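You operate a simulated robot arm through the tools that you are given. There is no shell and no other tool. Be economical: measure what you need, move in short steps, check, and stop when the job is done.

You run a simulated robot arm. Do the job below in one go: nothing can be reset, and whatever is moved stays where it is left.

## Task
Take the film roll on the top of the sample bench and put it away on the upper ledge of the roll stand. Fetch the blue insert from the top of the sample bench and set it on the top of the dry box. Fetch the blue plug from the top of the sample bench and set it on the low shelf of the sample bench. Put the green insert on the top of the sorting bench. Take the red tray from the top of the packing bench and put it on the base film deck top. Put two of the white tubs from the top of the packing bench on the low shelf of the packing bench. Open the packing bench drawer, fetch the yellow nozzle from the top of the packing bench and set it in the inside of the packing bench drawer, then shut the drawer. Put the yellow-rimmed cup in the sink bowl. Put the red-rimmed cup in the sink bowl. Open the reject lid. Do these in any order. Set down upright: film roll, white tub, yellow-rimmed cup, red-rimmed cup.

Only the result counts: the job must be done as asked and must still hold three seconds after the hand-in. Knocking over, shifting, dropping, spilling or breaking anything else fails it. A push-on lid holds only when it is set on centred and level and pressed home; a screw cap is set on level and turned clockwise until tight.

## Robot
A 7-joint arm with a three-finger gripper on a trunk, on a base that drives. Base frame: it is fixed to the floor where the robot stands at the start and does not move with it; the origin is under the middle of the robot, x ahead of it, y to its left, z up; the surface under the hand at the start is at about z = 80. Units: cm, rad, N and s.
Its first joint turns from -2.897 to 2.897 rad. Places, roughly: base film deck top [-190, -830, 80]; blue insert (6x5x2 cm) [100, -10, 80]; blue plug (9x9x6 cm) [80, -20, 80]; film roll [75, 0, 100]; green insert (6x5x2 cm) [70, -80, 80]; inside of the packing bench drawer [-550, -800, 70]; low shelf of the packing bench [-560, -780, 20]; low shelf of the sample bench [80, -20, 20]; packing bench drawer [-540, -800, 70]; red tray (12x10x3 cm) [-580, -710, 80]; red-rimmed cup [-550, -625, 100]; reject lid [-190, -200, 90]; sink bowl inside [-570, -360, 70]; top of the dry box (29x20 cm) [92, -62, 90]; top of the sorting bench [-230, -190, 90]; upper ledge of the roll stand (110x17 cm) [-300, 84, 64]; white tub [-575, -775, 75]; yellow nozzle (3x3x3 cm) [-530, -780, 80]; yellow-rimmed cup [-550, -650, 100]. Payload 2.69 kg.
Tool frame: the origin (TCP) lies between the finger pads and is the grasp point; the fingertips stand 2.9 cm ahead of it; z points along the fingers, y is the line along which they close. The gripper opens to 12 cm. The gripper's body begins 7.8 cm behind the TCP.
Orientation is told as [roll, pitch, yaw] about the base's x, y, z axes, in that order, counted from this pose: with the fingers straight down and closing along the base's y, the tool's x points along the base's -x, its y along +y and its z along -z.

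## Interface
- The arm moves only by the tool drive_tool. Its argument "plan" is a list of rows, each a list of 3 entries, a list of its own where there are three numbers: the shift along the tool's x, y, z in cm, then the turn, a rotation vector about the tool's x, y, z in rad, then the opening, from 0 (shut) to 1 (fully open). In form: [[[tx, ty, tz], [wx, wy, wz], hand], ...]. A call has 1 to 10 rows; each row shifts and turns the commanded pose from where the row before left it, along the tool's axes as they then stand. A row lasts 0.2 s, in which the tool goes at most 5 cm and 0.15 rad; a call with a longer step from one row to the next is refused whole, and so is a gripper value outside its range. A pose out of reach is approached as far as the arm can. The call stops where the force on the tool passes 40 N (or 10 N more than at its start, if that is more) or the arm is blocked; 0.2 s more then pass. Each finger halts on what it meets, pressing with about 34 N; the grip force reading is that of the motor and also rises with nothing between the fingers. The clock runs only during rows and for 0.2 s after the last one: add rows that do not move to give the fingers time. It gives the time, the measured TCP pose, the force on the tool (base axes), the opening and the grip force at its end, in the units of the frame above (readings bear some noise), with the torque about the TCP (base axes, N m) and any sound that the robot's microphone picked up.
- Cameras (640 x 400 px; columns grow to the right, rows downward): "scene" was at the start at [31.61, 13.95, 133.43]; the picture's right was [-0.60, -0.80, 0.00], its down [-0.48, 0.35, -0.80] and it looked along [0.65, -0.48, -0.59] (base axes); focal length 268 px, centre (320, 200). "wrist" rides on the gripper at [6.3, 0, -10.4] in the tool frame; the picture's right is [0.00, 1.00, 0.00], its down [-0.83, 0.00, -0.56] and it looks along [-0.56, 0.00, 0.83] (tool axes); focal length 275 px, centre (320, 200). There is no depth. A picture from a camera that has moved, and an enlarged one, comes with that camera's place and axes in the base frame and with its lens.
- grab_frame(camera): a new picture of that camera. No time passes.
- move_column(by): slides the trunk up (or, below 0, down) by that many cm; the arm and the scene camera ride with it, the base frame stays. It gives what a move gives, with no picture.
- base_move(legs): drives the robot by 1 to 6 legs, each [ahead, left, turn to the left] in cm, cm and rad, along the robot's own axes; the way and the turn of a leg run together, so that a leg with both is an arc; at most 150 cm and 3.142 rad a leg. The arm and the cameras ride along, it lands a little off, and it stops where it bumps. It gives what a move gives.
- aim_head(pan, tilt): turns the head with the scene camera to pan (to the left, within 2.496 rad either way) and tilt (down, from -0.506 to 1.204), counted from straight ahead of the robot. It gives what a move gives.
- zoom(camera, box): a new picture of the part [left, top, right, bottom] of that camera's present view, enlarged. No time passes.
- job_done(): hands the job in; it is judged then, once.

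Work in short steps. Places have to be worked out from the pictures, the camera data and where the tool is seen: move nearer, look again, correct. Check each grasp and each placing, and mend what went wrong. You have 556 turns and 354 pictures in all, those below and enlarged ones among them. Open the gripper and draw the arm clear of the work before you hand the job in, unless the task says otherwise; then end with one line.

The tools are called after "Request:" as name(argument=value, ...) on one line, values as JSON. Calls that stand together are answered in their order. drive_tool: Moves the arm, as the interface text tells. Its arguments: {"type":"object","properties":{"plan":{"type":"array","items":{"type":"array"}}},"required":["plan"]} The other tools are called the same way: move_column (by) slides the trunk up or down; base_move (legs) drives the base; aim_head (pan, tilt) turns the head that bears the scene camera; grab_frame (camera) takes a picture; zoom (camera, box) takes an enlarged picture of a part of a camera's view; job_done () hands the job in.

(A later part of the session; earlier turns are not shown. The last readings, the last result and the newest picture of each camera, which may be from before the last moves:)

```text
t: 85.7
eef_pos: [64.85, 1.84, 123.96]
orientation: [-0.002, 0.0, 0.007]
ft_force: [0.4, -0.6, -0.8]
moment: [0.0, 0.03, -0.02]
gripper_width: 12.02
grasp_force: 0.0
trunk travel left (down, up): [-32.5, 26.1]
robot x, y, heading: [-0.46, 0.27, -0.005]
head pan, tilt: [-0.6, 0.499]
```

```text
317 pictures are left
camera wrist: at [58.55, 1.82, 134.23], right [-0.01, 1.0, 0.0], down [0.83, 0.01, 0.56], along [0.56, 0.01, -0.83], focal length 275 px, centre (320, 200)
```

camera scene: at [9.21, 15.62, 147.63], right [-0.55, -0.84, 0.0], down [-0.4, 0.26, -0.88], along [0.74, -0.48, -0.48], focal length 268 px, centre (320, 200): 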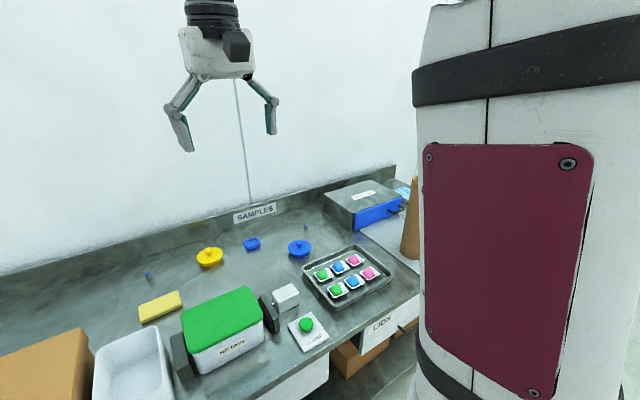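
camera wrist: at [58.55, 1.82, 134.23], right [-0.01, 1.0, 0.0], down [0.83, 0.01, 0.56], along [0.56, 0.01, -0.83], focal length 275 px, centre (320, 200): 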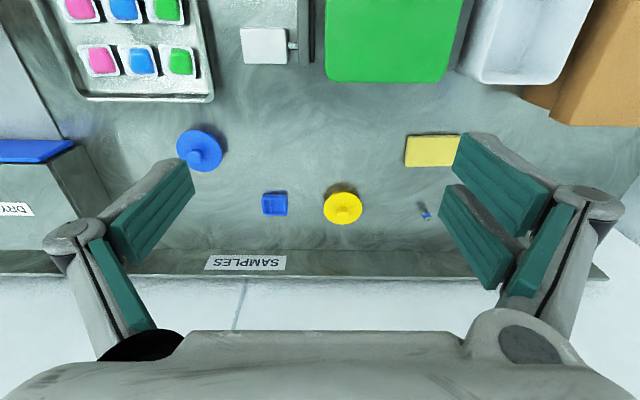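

Combined step was slightly too long; repeat with smaller rows.

Request:
drive_tool(plan=[[[-3.8, -1.24, 2.5], [0, 0, 0], 0.75], [[-3.8, -1.24, 2.5], [0, 0, 0], 0.75], [[-3.8, -1.24, 2.5], [0, 0, 0], 0.75], [[-3.8, -1.24, 2.5], [0, 0, 0], 0.75], [[-3.8, -1.24, 2.5], [0, 0, 0], 0.75], [[-3.8, -1.24, 2.5], [0, 0, 0], 0.75], [[-3.8, -1.24, 2.5], [0, 0, 0], 0.75], [[-3.7, -1.24, 2.5], [0, 0, 0], 0.75], [[0, 0, 0], [0, 0, 0], 0.75]])

Request:
grab_frame(camera="wrist")

```text
t: 87.7
eef_pos: [95.44, -7.68, 103.94]
orientation: [-0.002, -0.003, 0.006]
ft_force: [-0.1, 0.7, 0.9]
moment: [0.02, -0.02, -0.03]
gripper_width: 9.0
grasp_force: 0.0
trunk travel left (down, up): [-32.5, 26.1]
robot x, y, heading: [-0.38, 0.11, -0.004]
head pan, tilt: [-0.6, 0.499]
```

```text
316 pictures are left
camera wrist: at [89.04, -7.76, 114.3], right [-0.01, 1.0, 0.0], down [0.83, 0.01, 0.56], along [0.56, 0.01, -0.83], focal length 275 px, centre (320, 200)
```

wrist: 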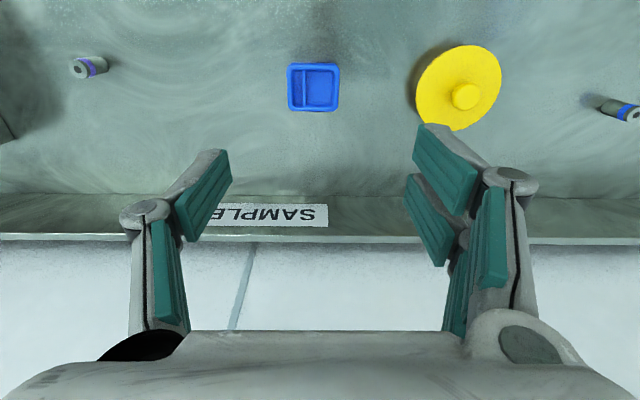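

Insert at (95.8,-8.3). Descend to z≈83.5 (tips just above the bench).

Request:
drive_tool(plan=[[[-0.3, -0.5, 4], [0, 0, 0], 0.75], [[0, 0, 4], [0, 0, 0], 0.75], [[0, 0, 4], [0, 0, 0], 0.75], [[0, 0, 4], [0, 0, 0], 0.75], [[0, 0, 3], [0, 0, 0], 0.75], [[0, 0, 0.8], [0, 0, 0], 0.75], [[0, 0, 0.4], [0, 0, 0], 0.75], [[0, 0, 0], [0, 0, 0], 0.75]])

Request:
grab_frame(camera="wrist")

```text
t: 89.5
eef_pos: [95.62, -8.48, 83.72]
orientation: [-0.001, -0.002, 0.008]
ft_force: [0.1, 0.2, -0.1]
moment: [-0.01, 0.0, 0.0]
gripper_width: 9.01
grasp_force: 0.2
trunk travel left (down, up): [-32.5, 26.1]
robot x, y, heading: [-0.9, -0.2, -0.003]
head pan, tilt: [-0.6, 0.499]
```

```text
315 pictures are left
camera wrist: at [89.31, -8.48, 94.11], right [-0.01, 1.0, 0.0], down [0.83, 0.01, 0.56], along [0.56, 0.01, -0.83], focal length 275 px, centre (320, 200)
```

wrist: 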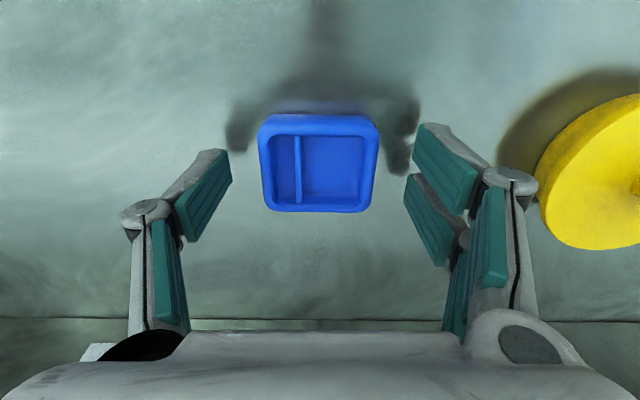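

Centred between the fingers. Close.

Request:
drive_tool(plan=[[[0, 0, 0.3], [0, 0, 0], 0.75], [[0, 0, 0], [0, 0, 0], 0.3], [[0, 0, 0], [0, 0, 0], 0.3], [[0, 0, 0], [0, 0, 0], 0.3], [[0, 0, -3], [0, 0, 0], 0.3], [[0, 0, -3], [0, 0, 0], 0.3], [[0, 0, 0], [0, 0, 0], 0.3]])

Request:
grab_frame(camera="wrist")

```text
t: 91.1
eef_pos: [95.57, -8.44, 89.46]
orientation: [-0.002, -0.002, 0.009]
ft_force: [1.0, -0.2, -1.0]
moment: [0.0, -0.01, -0.03]
gripper_width: 5.74
grasp_force: 33.6
trunk travel left (down, up): [-32.5, 26.1]
robot x, y, heading: [-0.47, 0.2, -0.004]
head pan, tilt: [-0.6, 0.499]
```

```text
314 pictures are left
camera wrist: at [89.28, -8.45, 99.81], right [-0.01, 1.0, 0.0], down [0.83, 0.01, 0.56], along [0.56, 0.0, -0.83], focal length 275 px, centre (320, 200)
```

wrist: 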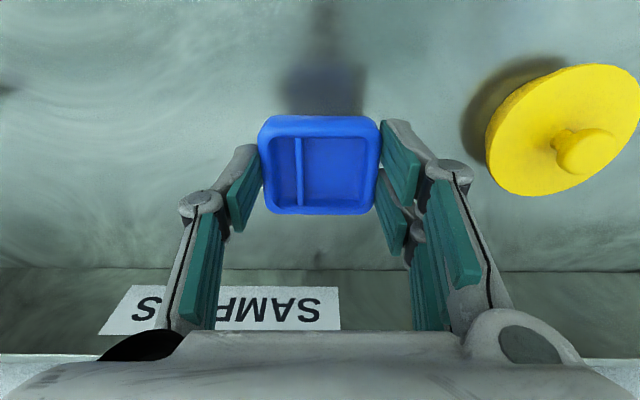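

Insert held (5.74 cm). Raise, then shift the base right 35 cm toward the dry box and look.

Request:
drive_tool(plan=[[[4, 0, -3], [0, 0, 0], 0.3], [[4, 0, -3], [0, 0, 0], 0.3], [[4, 0, -3], [0, 0, 0], 0.3], [[3, 0, -4], [0, 0, 0], 0.3], [[3, 0, -4], [0, 0, 0], 0.3], [[0, 0, -4], [0, 0, 0], 0.3], [[0, 0, -4], [0, 0, 0], 0.3], [[0, 0, -4], [0, 0, 0], 0.3], [[0, 0, 0], [0, 0, 0], 0.3]])

Request:
base_move(legs=[[0, -35, 0]])

Request:
grab_frame(camera="wrist")

Request:
grab_frame(camera="scene")

```text
t: 93.1
eef_pos: [77.73, -8.7, 118.63]
orientation: [0.0, -0.003, 0.007]
ft_force: [-0.2, 0.3, -0.5]
moment: [-0.02, -0.02, -0.01]
gripper_width: 5.73
grasp_force: 34.5
trunk travel left (down, up): [-32.5, 26.1]
robot x, y, heading: [-0.55, 0.21, -0.002]
head pan, tilt: [-0.6, 0.499]
```

```text
t: 95.3
eef_pos: [77.46, -43.89, 118.63]
orientation: [-0.003, -0.002, 0.008]
ft_force: [0.5, 0.1, 0.0]
moment: [-0.01, 0.03, 0.0]
gripper_width: 5.74
grasp_force: 33.8
trunk travel left (down, up): [-32.5, 26.1]
robot x, y, heading: [-1.04, -35.23, -0.001]
head pan, tilt: [-0.6, 0.499]
```

```text
313 pictures are left
camera wrist: at [71.16, -43.93, 128.99], right [-0.01, 1.0, 0.0], down [0.83, 0.01, 0.56], along [0.56, 0.0, -0.83], focal length 275 px, centre (320, 200)
```

wrist: 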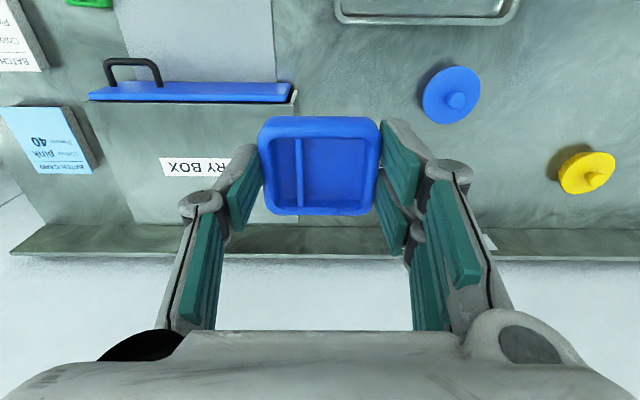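

```text
312 pictures are left
camera scene: at [31.48, -21.23, 134.64], right [-0.57, -0.82, 0.0], down [-0.39, 0.27, -0.88], along [0.72, -0.5, -0.48], focal length 268 px, centre (320, 200)
```

scene: 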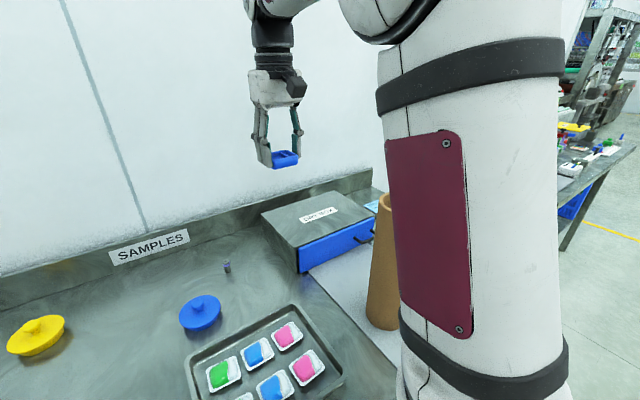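

Dry box top spans x≈81–101, y≈-75…-47. Move above (90,-58) then lower.

Request:
drive_tool(plan=[[[-3.1, -3.5, 0], [0, 0, 0], 0.3], [[-3.1, -3.5, 0], [0, 0, 0], 0.3], [[-3.1, -3.5, 0], [0, 0, 0], 0.3], [[-3.1, -3.5, 0], [0, 0, 0], 0.3], [[0, 0, 4], [0, 0, 0], 0.3], [[0, 0, 4], [0, 0, 0], 0.3], [[0, 0, 4], [0, 0, 0], 0.3], [[0, 0, 4], [0, 0, 0], 0.3], [[0, 0, 3], [0, 0, 0], 0.3], [[0, 0, 0], [0, 0, 0], 0.3]])

Request:
grab_frame(camera="wrist")

Request:
grab_frame(camera="scene")

```text
t: 97.5
eef_pos: [89.2, -57.06, 99.73]
orientation: [-0.001, 0.0, 0.008]
ft_force: [-0.3, 1.1, -1.1]
moment: [0.01, 0.01, 0.01]
gripper_width: 5.72
grasp_force: 33.9
out of reach, approached as far as the arm can: row 4
trunk travel left (down, up): [-32.5, 26.1]
robot x, y, heading: [-0.98, -35.35, -0.006]
head pan, tilt: [-0.6, 0.499]
```

```text
311 pictures are left
camera wrist: at [82.94, -57.04, 110.12], right [-0.01, 1.0, 0.0], down [0.83, 0.01, 0.56], along [0.56, 0.0, -0.83], focal length 275 px, centre (320, 200)
```

wrist: 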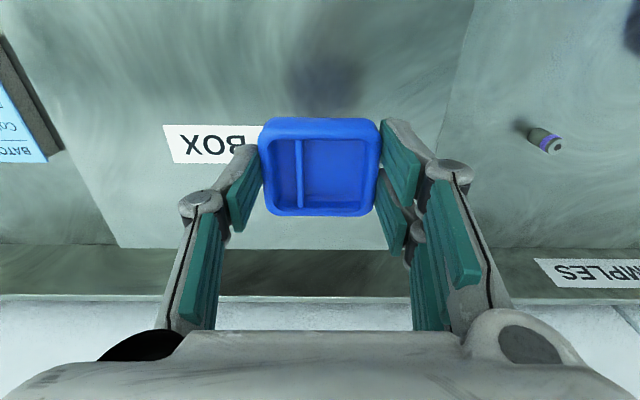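

```text
310 pictures are left
camera scene: at [31.48, -21.22, 134.65], right [-0.57, -0.82, 0.0], down [-0.39, 0.27, -0.88], along [0.72, -0.5, -0.48], focal length 268 px, centre (320, 200)
```

scene: 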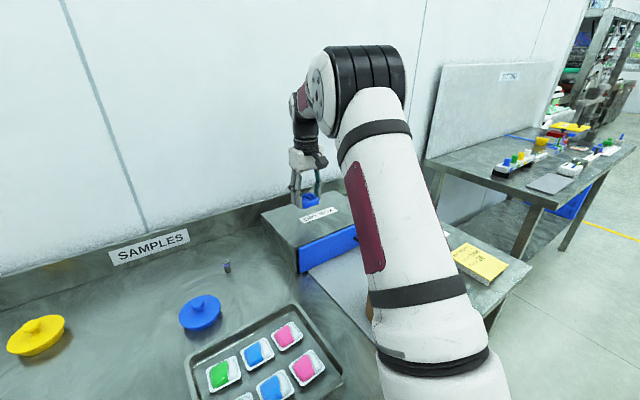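

Good position. Lower slowly to contact.

Request:
drive_tool(plan=[[[0, 0, 2], [0, 0, 0], 0.3], [[0, 0, 1.5], [0, 0, 0], 0.3], [[0, 0, 0.5], [0, 0, 0], 0.3], [[0, 0, 0.4], [0, 0, 0], 0.3], [[0, 0, 0.4], [0, 0, 0], 0.3], [[0, 0, 0.4], [0, 0, 0], 0.3], [[0, 0, 0], [0, 0, 0], 0.3]])

Request:
grab_frame(camera="wrist")

```text
t: 99.1
eef_pos: [89.28, -57.09, 94.39]
orientation: [0.0, 0.0, 0.009]
ft_force: [-0.6, 0.4, -0.7]
moment: [0.02, -0.01, -0.01]
gripper_width: 5.73
grasp_force: 34.0
trunk travel left (down, up): [-32.5, 26.1]
robot x, y, heading: [-0.48, -34.75, -0.0]
head pan, tilt: [-0.6, 0.499]
```

```text
309 pictures are left
camera wrist: at [82.92, -57.08, 104.89], right [-0.01, 1.0, 0.0], down [0.83, 0.01, 0.56], along [0.56, 0.0, -0.83], focal length 275 px, centre (320, 200)
```

wrist: 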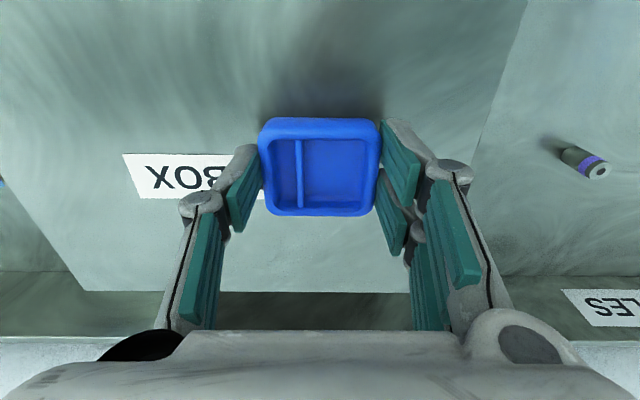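

Not touching yet; continue in 0.25 cm steps.

Request:
drive_tool(plan=[[[0, 0, 0.3], [0, 0, 0], 0.3], [[0, 0, 0.3], [0, 0, 0], 0.3], [[0, 0, 0.25], [0, 0, 0], 0.3], [[0, 0, 0.25], [0, 0, 0], 0.3], [[0, 0, 0], [0, 0, 0], 0.3]])

```text
t: 100.3
eef_pos: [89.17, -57.15, 93.49]
orientation: [-0.002, -0.001, 0.007]
ft_force: [-0.6, 0.2, -0.7]
moment: [0.02, -0.01, 0.0]
gripper_width: 5.75
grasp_force: 33.6
trunk travel left (down, up): [-32.5, 26.1]
robot x, y, heading: [-0.56, -35.08, -0.003]
head pan, tilt: [-0.6, 0.499]
```

Request:
drive_tool(plan=[[[0, 0, 0.25], [0, 0, 0], 0.3], [[0, 0, 0.25], [0, 0, 0], 0.3], [[0, 0, 0.25], [0, 0, 0], 0.3], [[0, 0, 0.25], [0, 0, 0], 0.3], [[0, 0, 0], [0, 0, 0], 0.3]])

Request:
grab_frame(camera="wrist")

```text
t: 101.5
eef_pos: [89.46, -57.02, 92.95]
orientation: [-0.007, -0.013, 0.008]
ft_force: [-0.7, 0.1, 12.6]
moment: [-0.12, 0.33, -0.01]
gripper_width: 5.73
grasp_force: 34.3
trunk travel left (down, up): [-32.5, 26.1]
robot x, y, heading: [-0.55, -34.95, -0.003]
head pan, tilt: [-0.6, 0.499]
stopped in row 5: the force on the tool passed its limit at 42 N (the readings are from after the stop); the commanded pose is now the measured one
```

```text
308 pictures are left
camera wrist: at [82.96, -57.1, 103.24], right [-0.01, 1.0, -0.01], down [0.82, 0.01, 0.57], along [0.57, 0.0, -0.82], focal length 275 px, centre (320, 200)
```

wrist: 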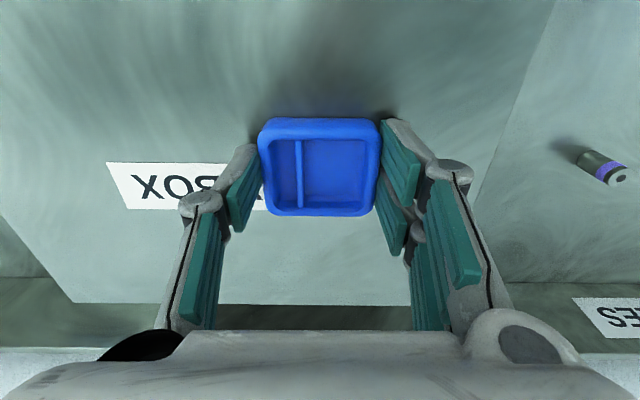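

Contact with the box top. Ease up a hair, open, and lift.

Request:
drive_tool(plan=[[[0, 0, -0.1], [0, 0, 0], 0.3], [[0, 0, 0], [0, 0, 0], 0.55], [[0, 0, 0], [0, 0, 0], 0.65], [[0, 0, -2], [0, 0, 0], 0.65], [[0, 0, -4], [0, 0, 0], 0.65], [[0, 0, -4], [0, 0, 0], 0.65], [[0, 0, -4], [0, 0, 0], 0.65], [[0, 0, -4], [0, 0, 0], 0.65], [[0, 0, -3], [0, 0, 0], 0.65]])

Request:
grab_frame(camera="wrist")

```text
t: 103.5
eef_pos: [89.21, -56.96, 114.07]
orientation: [-0.004, -0.008, 0.008]
ft_force: [0.7, 0.3, -0.2]
moment: [-0.03, 0.03, -0.02]
gripper_width: 7.81
grasp_force: 0.0
trunk travel left (down, up): [-32.5, 26.1]
robot x, y, heading: [-0.74, -35.54, -0.002]
head pan, tilt: [-0.6, 0.499]
```

```text
307 pictures are left
camera wrist: at [82.86, -56.97, 124.36], right [-0.01, 1.0, 0.0], down [0.83, 0.01, 0.56], along [0.56, 0.0, -0.83], focal length 275 px, centre (320, 200)
```

wrist: 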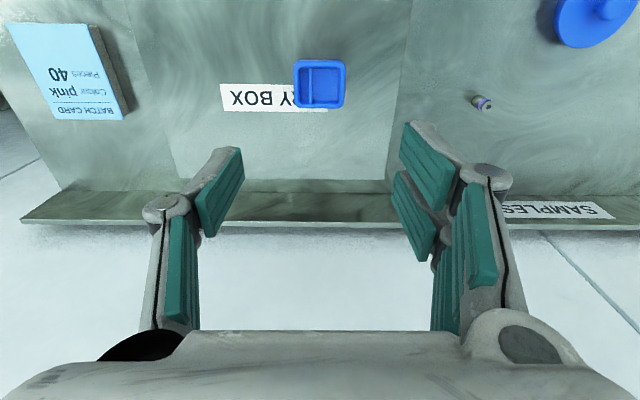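

Blue insert is on the dry box. Next the blue plug: I move over it and view its shape.

Request:
drive_tool(plan=[[[2.6, 4.2, 0], [0, 0, 0], 1], [[2.6, 4.2, 0], [0, 0, 0], 1], [[2.6, 4.2, 0], [0, 0, 0], 1], [[2.6, 4.2, 0], [0, 0, 0], 1], [[2.6, 4.2, 0], [0, 0, 0], 1], [[2.6, 4.2, 0], [0, 0, 0], 1], [[2.6, 4.2, 0], [0, 0, 0], 1], [[2.6, 4.2, 0], [0, 0, 0], 1], [[0, 0, 0], [0, 0, 0], 1]])

Request:
grab_frame(camera="wrist")

Request:
zoom(camera="scene", box=[120, 230, 360, 380])

```text
t: 105.5
eef_pos: [68.05, -23.43, 113.62]
orientation: [-0.005, -0.012, 0.007]
ft_force: [0.2, 0.4, 0.5]
moment: [-0.03, -0.03, -0.03]
gripper_width: 12.01
grasp_force: 0.0
trunk travel left (down, up): [-32.5, 26.1]
robot x, y, heading: [-0.74, -35.36, -0.005]
head pan, tilt: [-0.6, 0.499]
```

```text
306 pictures are left
camera wrist: at [61.68, -23.52, 123.85], right [-0.01, 1.0, -0.01], down [0.83, 0.01, 0.56], along [0.56, 0.0, -0.83], focal length 275 px, centre (320, 200)
```

wrist: 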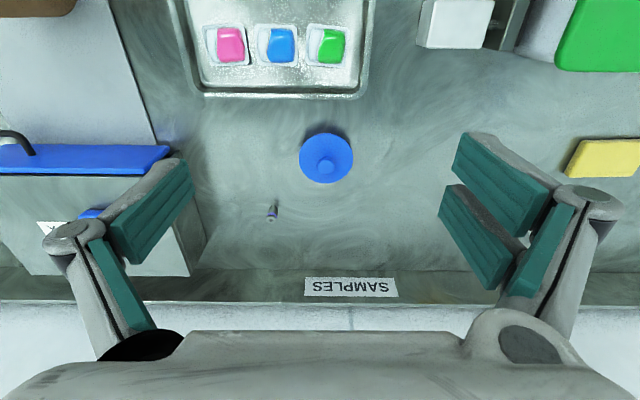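

```text
2.67 times, centred on (240, 305) of scene
camera zoom: at [31.48, -21.22, 134.64], right [-0.57, -0.82, 0.0], down [-0.39, 0.27, -0.88], along [0.72, -0.5, -0.48], focal length 716 px, centre (533, -80)
```

zoom: 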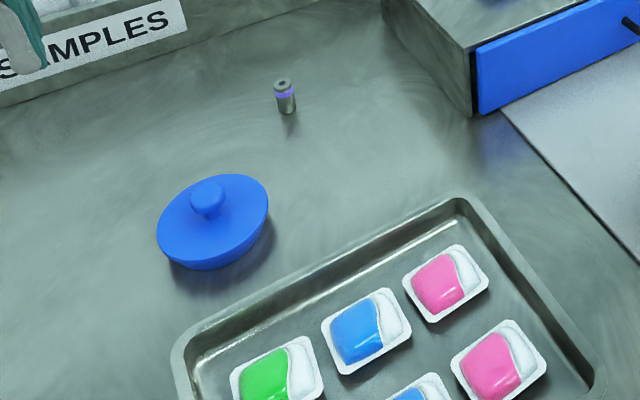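

The plug is a tapered disc with a knob at about (80.4,-22.6). I'll grip the knob with the tool tilted ~40° forward so that the hand can later reach under the bench. Tilt first.

Request:
drive_tool(plan=[[[0, 0.2, 0], [0, -0.14, 0], 0.5], [[0, 0.2, 0], [0, -0.14, 0], 0.5], [[0, 0.2, 0], [0, -0.14, 0], 0.5], [[0, 0.2, 0], [0, -0.14, 0], 0.5], [[0, 0, 0], [0, -0.14, 0], 0.5], [[0, 0, 0], [0, 0, 0], 0.5]])

Request:
grab_frame(camera="wrist")

Request:
aim_head(pan=-0.2, tilt=0.7)

Request:
grab_frame(camera="scene")

```text
t: 106.9
eef_pos: [68.22, -22.74, 113.45]
orientation: [-0.005, -0.71, 0.012]
ft_force: [0.1, -0.6, 0.0]
moment: [-0.01, 0.03, 0.0]
gripper_width: 6.0
grasp_force: 0.1
trunk travel left (down, up): [-32.5, 26.1]
robot x, y, heading: [-0.8, -35.19, -0.002]
head pan, tilt: [-0.6, 0.499]
```

```text
304 pictures are left
camera wrist: at [56.55, -22.8, 117.23], right [-0.01, 1.0, -0.01], down [0.27, 0.01, 0.96], along [0.96, 0.01, -0.27], focal length 275 px, centre (320, 200)
```

wrist: 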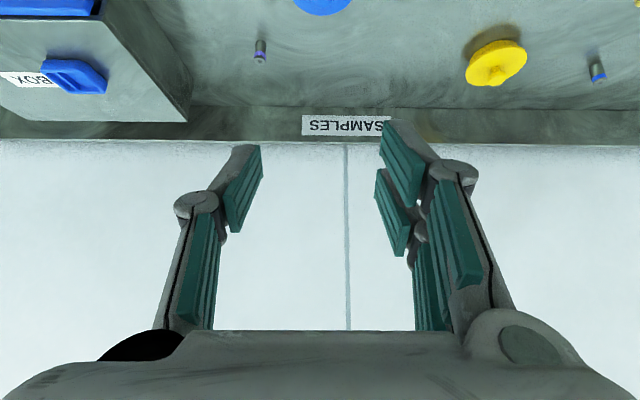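

```text
t: 107.8
eef_pos: [68.13, -22.72, 113.47]
orientation: [-0.008, -0.71, 0.01]
ft_force: [0.4, -1.0, 0.2]
moment: [0.01, -0.01, 0.02]
gripper_width: 5.99
grasp_force: 0.0
trunk travel left (down, up): [-32.5, 26.1]
robot x, y, heading: [-0.67, -35.15, -0.007]
head pan, tilt: [-0.201, 0.7]
```

```text
303 pictures are left
camera scene: at [32.31, -17.78, 132.88], right [-0.2, -0.98, 0.0], down [-0.63, 0.13, -0.77], along [0.75, -0.16, -0.64], focal length 268 px, centre (320, 200)
```

scene: 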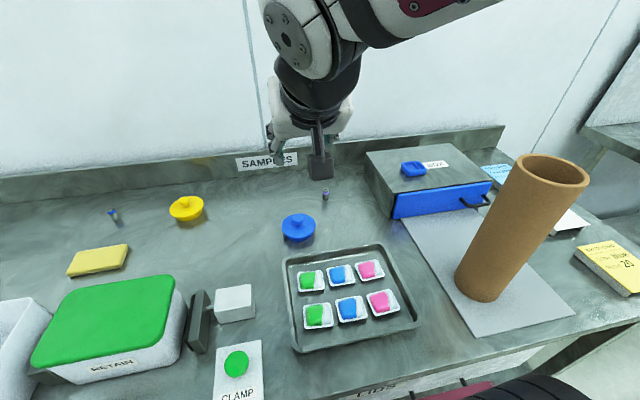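

Knob at about (80.6,-22.5,85.5). Move to a stand-off 12 cm back along the tilted tool axis.

Request:
drive_tool(plan=[[[2.28, 0.05, 3.94], [0, 0, 0], 0.5], [[2.28, 0.05, 3.94], [0, 0, 0], 0.5], [[2.28, 0.05, 3.94], [0, 0, 0], 0.5], [[2.28, 0.05, 3.94], [0, 0, 0], 0.5], [[0, 0, 0], [0, 0, 0], 0.5]])

Request:
grab_frame(camera="wrist")

Request:
grab_frame(camera="scene")

```text
t: 108.8
eef_pos: [66.15, -10.03, 98.95]
orientation: [0.327, -0.675, 0.087]
ft_force: [0.7, 0.9, 0.0]
moment: [-0.02, -0.01, -0.02]
gripper_width: 6.02
grasp_force: 0.0
trunk travel left (down, up): [-32.5, 26.1]
robot x, y, heading: [-0.91, -35.27, -0.01]
head pan, tilt: [-0.201, 0.7]
stopped in row 5: the arm was blocked; the commanded pose is now the measured one
```

```text
302 pictures are left
camera wrist: at [55.21, -14.36, 102.6], right [-0.29, 0.93, 0.25], down [0.33, -0.15, 0.93], along [0.9, 0.35, -0.27], focal length 275 px, centre (320, 200)
```

wrist: 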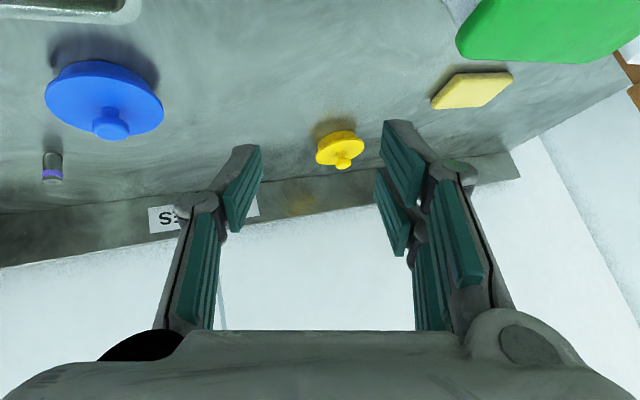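

```text
301 pictures are left
camera scene: at [32.09, -16.34, 132.08], right [-0.03, -1.0, 0.0], down [-0.71, 0.02, -0.7], along [0.7, -0.02, -0.71], focal length 268 px, centre (320, 200)
```

scene: 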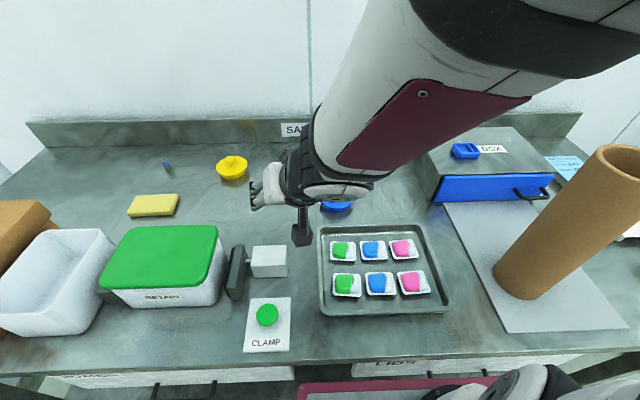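

The arm's elbow bumped the robot's head in this folded pose. I back the tool up and away.

Request:
drive_tool(plan=[[[-1.95, -0.7, -3.1], [0, 0, 0], 0.5], [[-1.95, -0.7, -3.1], [0, 0, 0], 0.5], [[-1.95, -0.7, -3.1], [0, 0, 0], 0.5], [[0, 0, 0], [0, 0, 0], 0.5]])

Request:
grab_frame(camera="scene")

```text
t: 109.8
eef_pos: [66.41, -15.58, 107.21]
orientation: [0.35, -0.651, 0.044]
ft_force: [-0.2, 0.3, 0.6]
moment: [-0.01, 0.02, 0.05]
gripper_width: 5.98
grasp_force: 0.0
out of reach, approached as far as the arm can: row 1
trunk travel left (down, up): [-32.5, 26.1]
robot x, y, heading: [-0.92, -34.98, -0.006]
head pan, tilt: [-0.201, 0.7]
```

```text
300 pictures are left
camera scene: at [32.13, -17.21, 132.24], right [-0.14, -0.99, 0.0], down [-0.69, 0.1, -0.71], along [0.71, -0.1, -0.7], focal length 268 px, centre (320, 200)
```

scene: 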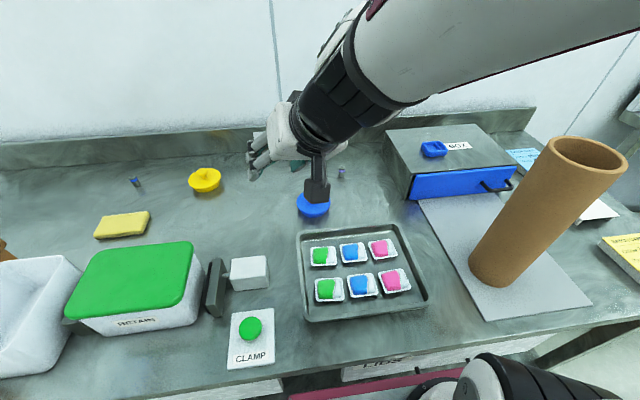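

Request:
drive_tool(plan=[[[-4.2, -1.2, -0.5], [0, 0, 0], 0.5], [[-4.2, -1.2, -0.5], [0, 0, 0], 0.5], [[-4.2, -1.2, -0.5], [0, 0, 0], 0.5], [[0, 0, 0], [0, 0, 0], 0.5]])

Request:
grab_frame(camera="scene")

```text
t: 110.8
eef_pos: [75.52, -17.42, 116.13]
orientation: [0.315, -0.679, 0.099]
ft_force: [0.5, 0.1, 0.2]
moment: [0.03, -0.04, 0.0]
gripper_width: 5.97
grasp_force: 0.0
trunk travel left (down, up): [-32.5, 26.1]
robot x, y, heading: [-0.63, -35.06, -0.008]
head pan, tilt: [-0.201, 0.7]
```

```text
299 pictures are left
camera scene: at [32.38, -17.28, 132.78], right [-0.14, -0.99, 0.0], down [-0.65, 0.09, -0.76], along [0.75, -0.11, -0.65], focal length 268 px, centre (320, 200)
```

scene: 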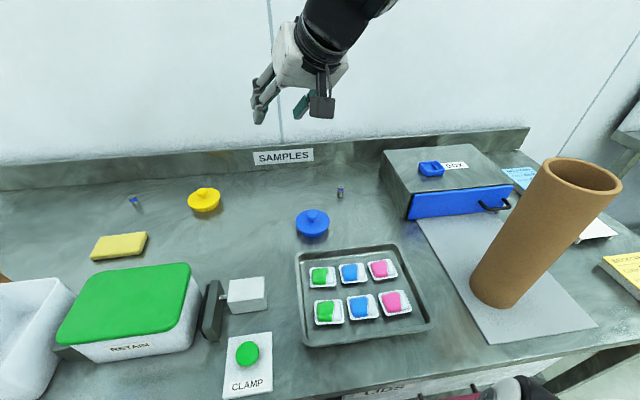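

I move the base back 15 and left 28 so the arm works more stretched out and to the right, away from the head.

Request:
base_move(legs=[[-15, 28, 0.008]])

Request:
grab_frame(camera="wrist")

```text
t: 113.0
eef_pos: [60.73, 10.87, 116.02]
orientation: [0.316, -0.679, 0.1]
ft_force: [0.8, -0.3, 0.2]
moment: [-0.02, 0.01, 0.01]
gripper_width: 6.0
grasp_force: 0.0
trunk travel left (down, up): [-32.5, 26.1]
robot x, y, heading: [-15.43, -7.09, 0.004]
head pan, tilt: [-0.201, 0.7]
```

```text
298 pictures are left
camera wrist: at [49.95, 6.54, 119.76], right [-0.29, 0.93, 0.24], down [0.33, -0.14, 0.93], along [0.9, 0.35, -0.27], focal length 275 px, centre (320, 200)
```

wrist: 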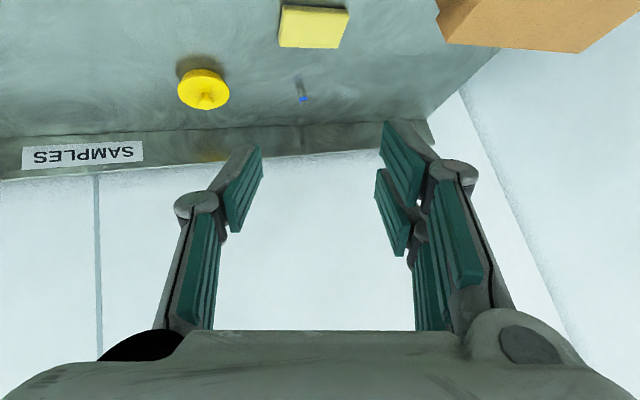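

Straighten the tool orientation (pitch only) and move sideways toward the plug.

Request:
drive_tool(plan=[[[0, 0, 0], [0.127, -0.016, 0.023], 0.5], [[0, 0, 0], [0.127, -0.016, 0.023], 0.5], [[0, 0, 0], [0.127, -0.016, 0.023], 0.5], [[0, 0, 0], [0, 0, 0], 0.5]])

Request:
drive_tool(plan=[[[-0.36, -4.15, 0.98], [0, 0, 0], 0.5], [[-0.36, -4.15, 0.98], [0, 0, 0], 0.5], [[-0.36, -4.15, 0.98], [0, 0, 0], 0.5], [[-0.36, -4.15, 0.98], [0, 0, 0], 0.5], [[-0.36, -4.15, 0.98], [0, 0, 0], 0.5], [[-0.36, -4.15, 0.98], [0, 0, 0], 0.5], [[-0.36, -4.15, 0.98], [0, 0, 0], 0.5], [[-0.36, -4.15, 0.98], [0, 0, 0], 0.5], [[0, 0, 0], [0, 0, 0], 0.5]])

Request:
grab_frame(camera="scene")

```text
t: 113.6
eef_pos: [62.14, 8.04, 114.66]
orientation: [0.379, -0.583, -0.114]
ft_force: [0.2, 0.3, -1.3]
moment: [0.01, 0.04, -0.06]
gripper_width: 5.97
grasp_force: 0.0
trunk travel left (down, up): [-32.5, 26.1]
robot x, y, heading: [-15.65, -6.95, -0.003]
head pan, tilt: [-0.201, 0.7]
stopped in row 3: the arm was blocked; the commanded pose is now the measured one
```

```text
t: 115.6
eef_pos: [71.84, -21.36, 100.33]
orientation: [0.37, -0.591, -0.112]
ft_force: [0.3, 0.5, -0.6]
moment: [-0.05, -0.01, 0.01]
gripper_width: 6.0
grasp_force: 0.1
trunk travel left (down, up): [-32.5, 26.1]
robot x, y, heading: [-15.24, -7.35, 0.002]
head pan, tilt: [-0.201, 0.7]
```

```text
297 pictures are left
camera scene: at [17.47, 10.28, 132.88], right [-0.2, -0.98, 0.0], down [-0.63, 0.13, -0.76], along [0.75, -0.15, -0.64], focal length 268 px, centre (320, 200)
```

scene: 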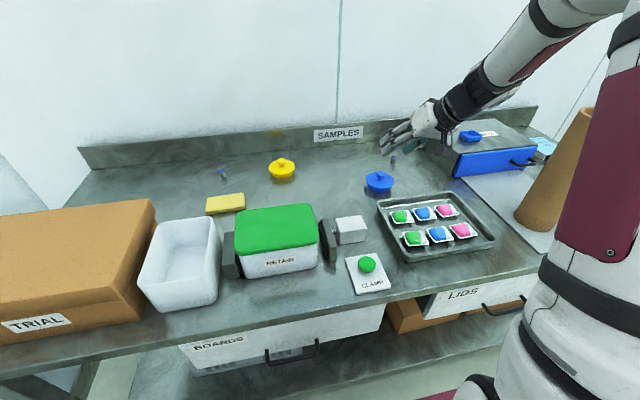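

Request:
grab_frame(camera="wrist")

```text
296 pictures are left
camera wrist: at [60.91, -23.87, 104.88], right [-0.1, 0.95, 0.3], down [0.38, -0.24, 0.89], along [0.92, 0.2, -0.33], focal length 275 px, centre (320, 200)
```

wrist: 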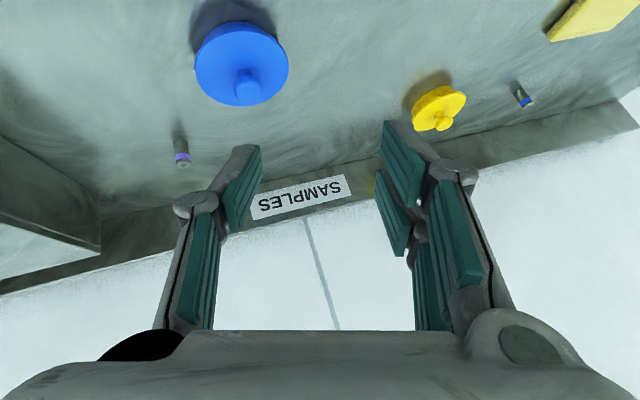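

Request:
drive_tool(plan=[[[0, 0, 0], [0.102, -0.015, -0.032], 0.5], [[0, 0, 0], [0.102, -0.015, -0.032], 0.5], [[0, 0, 0], [0.102, -0.015, -0.032], 0.5], [[0, 0, 0], [0, 0, 0], 0.5]])

Request:
grab_frame(camera="wrist")

Request:
grab_frame(camera="scene")

```text
t: 116.6
eef_pos: [71.87, -21.45, 100.25]
orientation: [-0.001, -0.651, -0.008]
ft_force: [0.1, -0.6, -1.4]
moment: [0.01, 0.01, 0.01]
gripper_width: 6.0
grasp_force: 0.1
trunk travel left (down, up): [-32.5, 26.1]
robot x, y, heading: [-15.57, -7.11, -0.003]
head pan, tilt: [-0.201, 0.7]
```

```text
295 pictures are left
camera wrist: at [60.52, -21.33, 104.76], right [0.0, 1.0, 0.0], down [0.32, 0.0, 0.95], along [0.95, -0.01, -0.32], focal length 275 px, centre (320, 200)
```

wrist: 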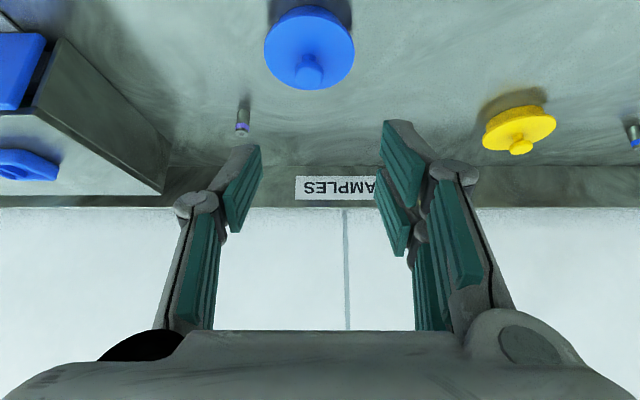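

```text
294 pictures are left
camera scene: at [17.48, 10.27, 132.87], right [-0.2, -0.98, 0.0], down [-0.63, 0.13, -0.76], along [0.75, -0.15, -0.64], focal length 268 px, centre (320, 200)
```

scene: 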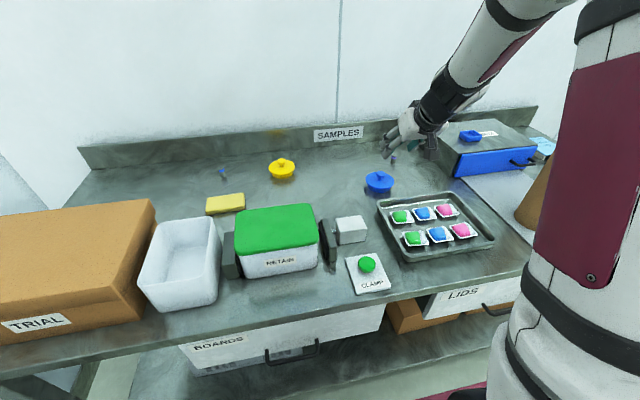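

Knob confirmed at (80.4,-22.6). Approach along the tool axis with the hand 6 cm open.

Request:
drive_tool(plan=[[[2.3, -1.1, 0], [0, 0, 0], 0.5], [[0, 0, 4], [0, 0, 0], 0.5], [[0, 0, 4], [0, 0, 0], 0.5], [[0, 0, 4], [0, 0, 0], 0.5], [[0, 0, 1.5], [0, 0, 0], 0.5], [[0, 0, 0], [0, 0, 0], 0.5]])

Request:
grab_frame(camera="wrist")

Request:
zoom(camera="scene", box=[300, 100, 500, 225])

```text
t: 118.0
eef_pos: [78.3, -22.67, 88.35]
orientation: [0.002, -0.651, -0.01]
ft_force: [-0.1, 0.3, -0.2]
moment: [0.0, 0.0, 0.04]
gripper_width: 6.0
grasp_force: 0.1
trunk travel left (down, up): [-32.5, 26.1]
robot x, y, heading: [-15.28, -7.25, -0.001]
head pan, tilt: [-0.201, 0.7]
```

```text
293 pictures are left
camera wrist: at [66.88, -22.6, 92.68], right [0.0, 1.0, 0.0], down [0.32, 0.0, 0.95], along [0.95, 0.0, -0.32], focal length 275 px, centre (320, 200)
```

wrist: 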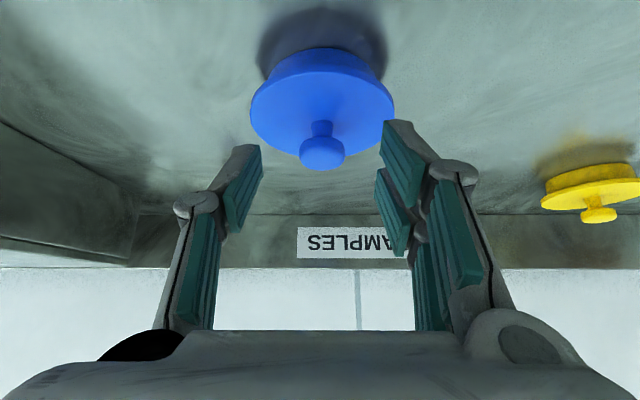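

```text
3.20 times, centred on (400, 162) of scene
camera zoom: at [17.47, 10.28, 132.88], right [-0.2, -0.98, 0.0], down [-0.63, 0.13, -0.76], along [0.75, -0.15, -0.64], focal length 859 px, centre (64, 320)
```

zoom: 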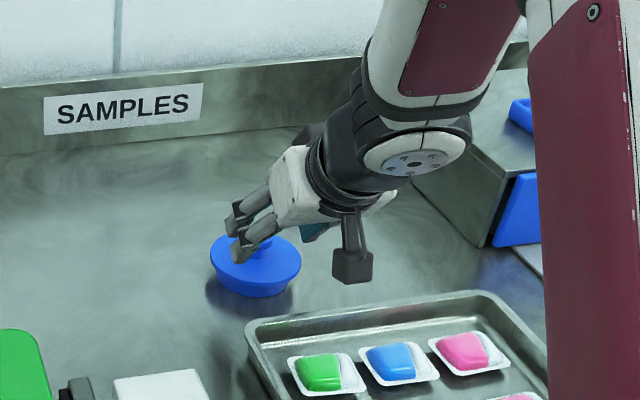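

Well aligned. Advance 1.8 cm, close on the knob and check.

Request:
drive_tool(plan=[[[0, 0, 0.9], [0, 0, 0], 0.5], [[0, 0, 0.9], [0, 0, 0], 0.5], [[0, 0, 0], [0, 0, 0], 0.5]])

Request:
grab_frame(camera="wrist")

```text
t: 118.8
eef_pos: [79.31, -22.62, 86.99]
orientation: [0.0, -0.651, -0.008]
ft_force: [0.5, 0.1, -0.5]
moment: [-0.02, 0.0, 0.02]
gripper_width: 6.0
grasp_force: 0.0
trunk travel left (down, up): [-32.5, 26.1]
robot x, y, heading: [-15.58, -7.51, 0.001]
head pan, tilt: [-0.201, 0.7]
```

```text
291 pictures are left
camera wrist: at [67.97, -22.58, 91.27], right [0.0, 1.0, 0.0], down [0.32, 0.0, 0.95], along [0.95, -0.01, -0.32], focal length 275 px, centre (320, 200)
```

wrist: 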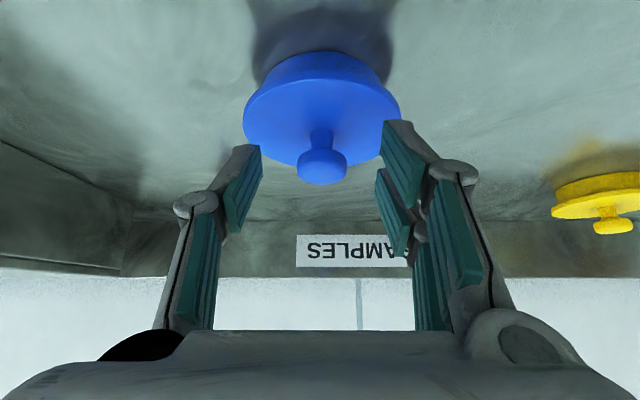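

Request:
drive_tool(plan=[[[0, 0, 0.5], [0, 0, 0], 0.5], [[0, 0, 0], [0, 0, 0], 0.1], [[0, 0, 0], [0, 0, 0], 0.1], [[0, 0, 0], [0, 0, 0], 0.1]])

Request:
grab_frame(camera="wrist")

```text
t: 119.8
eef_pos: [79.66, -22.7, 86.5]
orientation: [0.002, -0.651, -0.009]
ft_force: [0.2, 0.3, 2.2]
moment: [-0.09, -0.08, -0.02]
gripper_width: 2.45
grasp_force: 34.2
trunk travel left (down, up): [-32.5, 26.1]
robot x, y, heading: [-15.76, -7.35, 0.0]
head pan, tilt: [-0.201, 0.7]
```

```text
290 pictures are left
camera wrist: at [68.27, -22.58, 90.91], right [0.0, 1.0, 0.0], down [0.32, 0.0, 0.95], along [0.95, -0.01, -0.32], focal length 275 px, centre (320, 200)
```

wrist: 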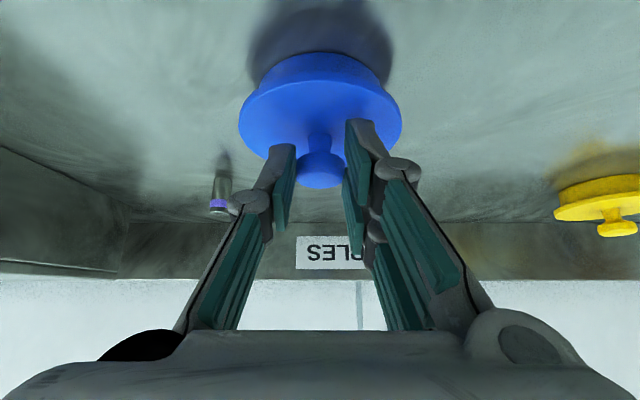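

Gripped. Lift straight up 12 cm.

Request:
drive_tool(plan=[[[-1.2, 0, -1.6], [0, 0, 0], 0.1], [[-2.42, 0, -3.18], [0, 0, 0], 0.1], [[-2.42, 0, -3.18], [0, 0, 0], 0.1], [[-1.2, 0, -1.6], [0, 0, 0], 0.1], [[0, 0, 0], [0, 0, 0], 0.1]])

Request:
grab_frame(camera="wrist")

```text
t: 121.0
eef_pos: [79.68, -22.64, 98.36]
orientation: [0.002, -0.653, -0.009]
ft_force: [0.4, 0.7, -0.8]
moment: [0.01, -0.02, 0.0]
gripper_width: 2.43
grasp_force: 34.3
trunk travel left (down, up): [-32.5, 26.1]
robot x, y, heading: [-15.44, -7.23, 0.0]
head pan, tilt: [-0.201, 0.7]
```

```text
289 pictures are left
camera wrist: at [68.2, -22.52, 102.75], right [0.0, 1.0, 0.0], down [0.33, 0.0, 0.95], along [0.95, 0.0, -0.33], focal length 275 px, centre (320, 200)
```

wrist: 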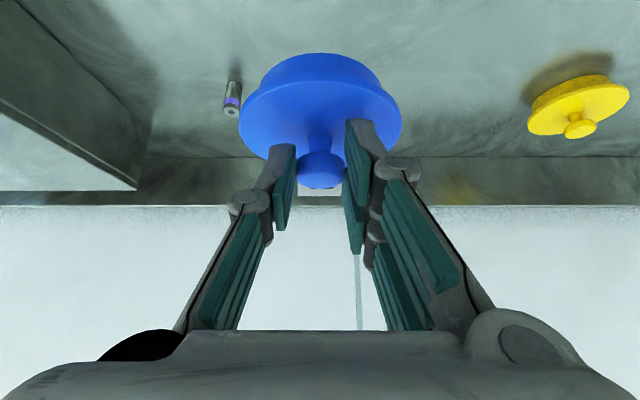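

Held level. Back off 60 cm, lower the trunk, and look at the low shelf.

Request:
base_move(legs=[[-60, 0, 0]])

Request:
aim_head(pan=0, tilt=0.6)

Request:
grab_frame(camera="scene")

```text
t: 124.3
eef_pos: [19.75, -23.39, 98.2]
orientation: [0.002, -0.652, -0.022]
ft_force: [0.4, -1.0, -0.8]
moment: [0.01, 0.02, 0.0]
gripper_width: 2.39
grasp_force: 34.5
trunk travel left (down, up): [-32.5, 26.1]
robot x, y, heading: [-75.13, -6.72, -0.013]
head pan, tilt: [-0.201, 0.7]
```

```text
t: 125.1
eef_pos: [19.76, -23.42, 98.39]
orientation: [0.002, -0.651, -0.022]
ft_force: [0.7, -0.3, -0.8]
moment: [0.01, -0.01, 0.0]
gripper_width: 2.39
grasp_force: 33.8
trunk travel left (down, up): [-32.5, 26.1]
robot x, y, heading: [-74.74, -6.75, -0.012]
head pan, tilt: [0.0, 0.6]
```

```text
288 pictures are left
camera scene: at [-41.34, 11.93, 133.73], right [-0.01, -1.0, 0.0], down [-0.57, 0.01, -0.82], along [0.82, -0.01, -0.57], focal length 268 px, centre (320, 200)
```

scene: 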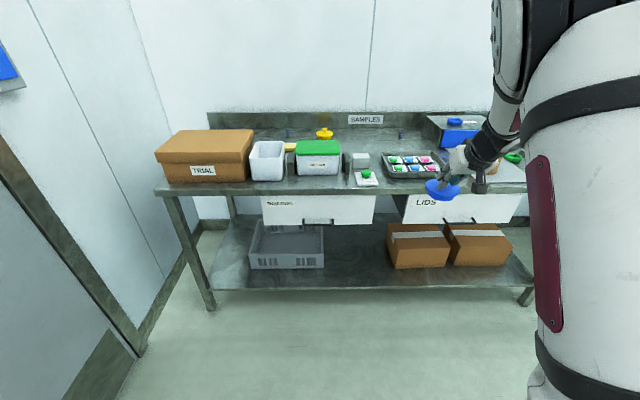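

Shelf front edge is at x≈43, free span y≈-21…10 between crate and boxes; drawers hang to z≈63. I'll enter with the hand low from the front at y≈-6. First lower the trunk and arm in free space.

Request:
move_column(by=-32)

Request:
drive_tool(plan=[[[3.2, 0, 2.73], [0, 0, 0], 0.1], [[3.2, 0, 2.73], [0, 0, 0], 0.1], [[3.2, 0, 2.73], [0, 0, 0], 0.1], [[3.2, 0, 2.73], [0, 0, 0], 0.1], [[3.2, 0, 2.73], [0, 0, 0], 0.1], [[0, 0, 0], [0, 0, 0], 0.1]])

Request:
grab_frame(camera="scene")

```text
t: 128.2
eef_pos: [19.81, -23.46, 66.33]
orientation: [0.003, -0.652, -0.021]
ft_force: [0.8, 0.0, -0.6]
moment: [-0.02, -0.01, -0.01]
gripper_width: 2.41
grasp_force: 34.1
trunk travel left (down, up): [-0.5, 58.1]
robot x, y, heading: [-74.83, -6.87, -0.013]
head pan, tilt: [0.0, 0.6]
```

```text
t: 129.6
eef_pos: [15.41, -23.43, 45.68]
orientation: [0.002, -0.65, -0.023]
ft_force: [-0.5, 0.7, 0.4]
moment: [-0.02, -0.01, -0.01]
gripper_width: 2.37
grasp_force: 33.7
trunk travel left (down, up): [-0.5, 58.1]
robot x, y, heading: [-75.25, -6.71, -0.009]
head pan, tilt: [0.0, 0.6]
```

```text
287 pictures are left
camera scene: at [-36.15, 11.87, 101.79], right [-0.01, -1.0, 0.0], down [-0.56, 0.01, -0.83], along [0.82, -0.01, -0.57], focal length 268 px, centre (320, 200)
```

scene: 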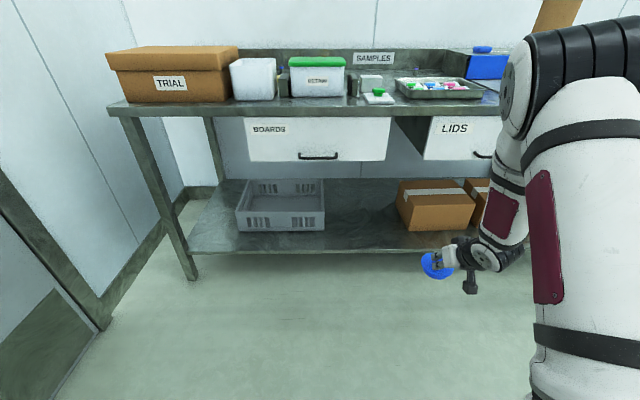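

Request:
drive_tool(plan=[[[3.1, 0, 2.8], [0, 0, 0], 0.1], [[3.1, 0, 2.8], [0, 0, 0], 0.1], [[3.1, 0, 2.8], [0, 0, 0], 0.1], [[2.5, 0, 2.3], [0, 0, 0], 0.1], [[0, 0, 0], [0, 0, 0], 0.1]])

Request:
grab_frame(camera="scene")

Request:
grab_frame(camera="wrist")

```text
t: 130.8
eef_pos: [12.13, -23.19, 30.23]
orientation: [0.0, -0.653, -0.021]
ft_force: [1.2, 0.7, -0.8]
moment: [0.03, 0.0, -0.01]
gripper_width: 2.36
grasp_force: 34.3
trunk travel left (down, up): [-0.5, 58.1]
robot x, y, heading: [-74.9, -6.9, -0.02]
head pan, tilt: [0.0, 0.6]
```

```text
286 pictures are left
camera scene: at [-36.15, 11.87, 101.79], right [-0.01, -1.0, 0.0], down [-0.56, 0.01, -0.83], along [0.82, -0.01, -0.57], focal length 268 px, centre (320, 200)
```

scene: 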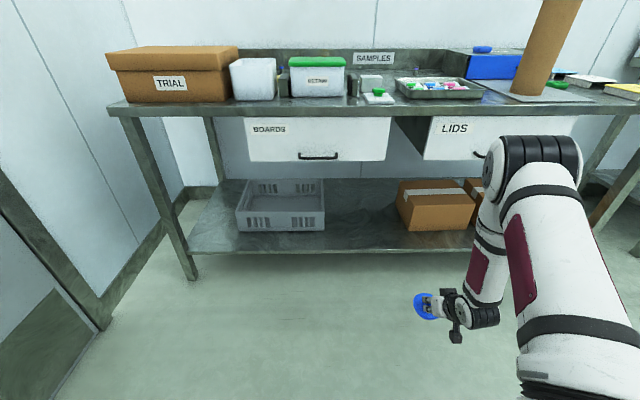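

```text
285 pictures are left
camera wrist: at [0.97, -22.99, 34.56], right [0.02, 1.0, 0.0], down [0.32, 0.0, 0.95], along [0.95, -0.02, -0.32], focal length 275 px, centre (320, 200)
```

wrist: 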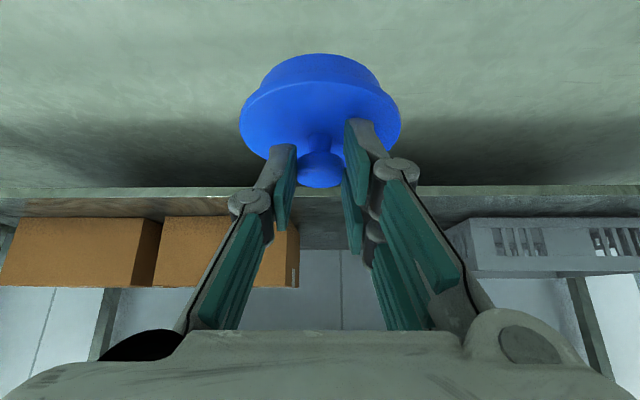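

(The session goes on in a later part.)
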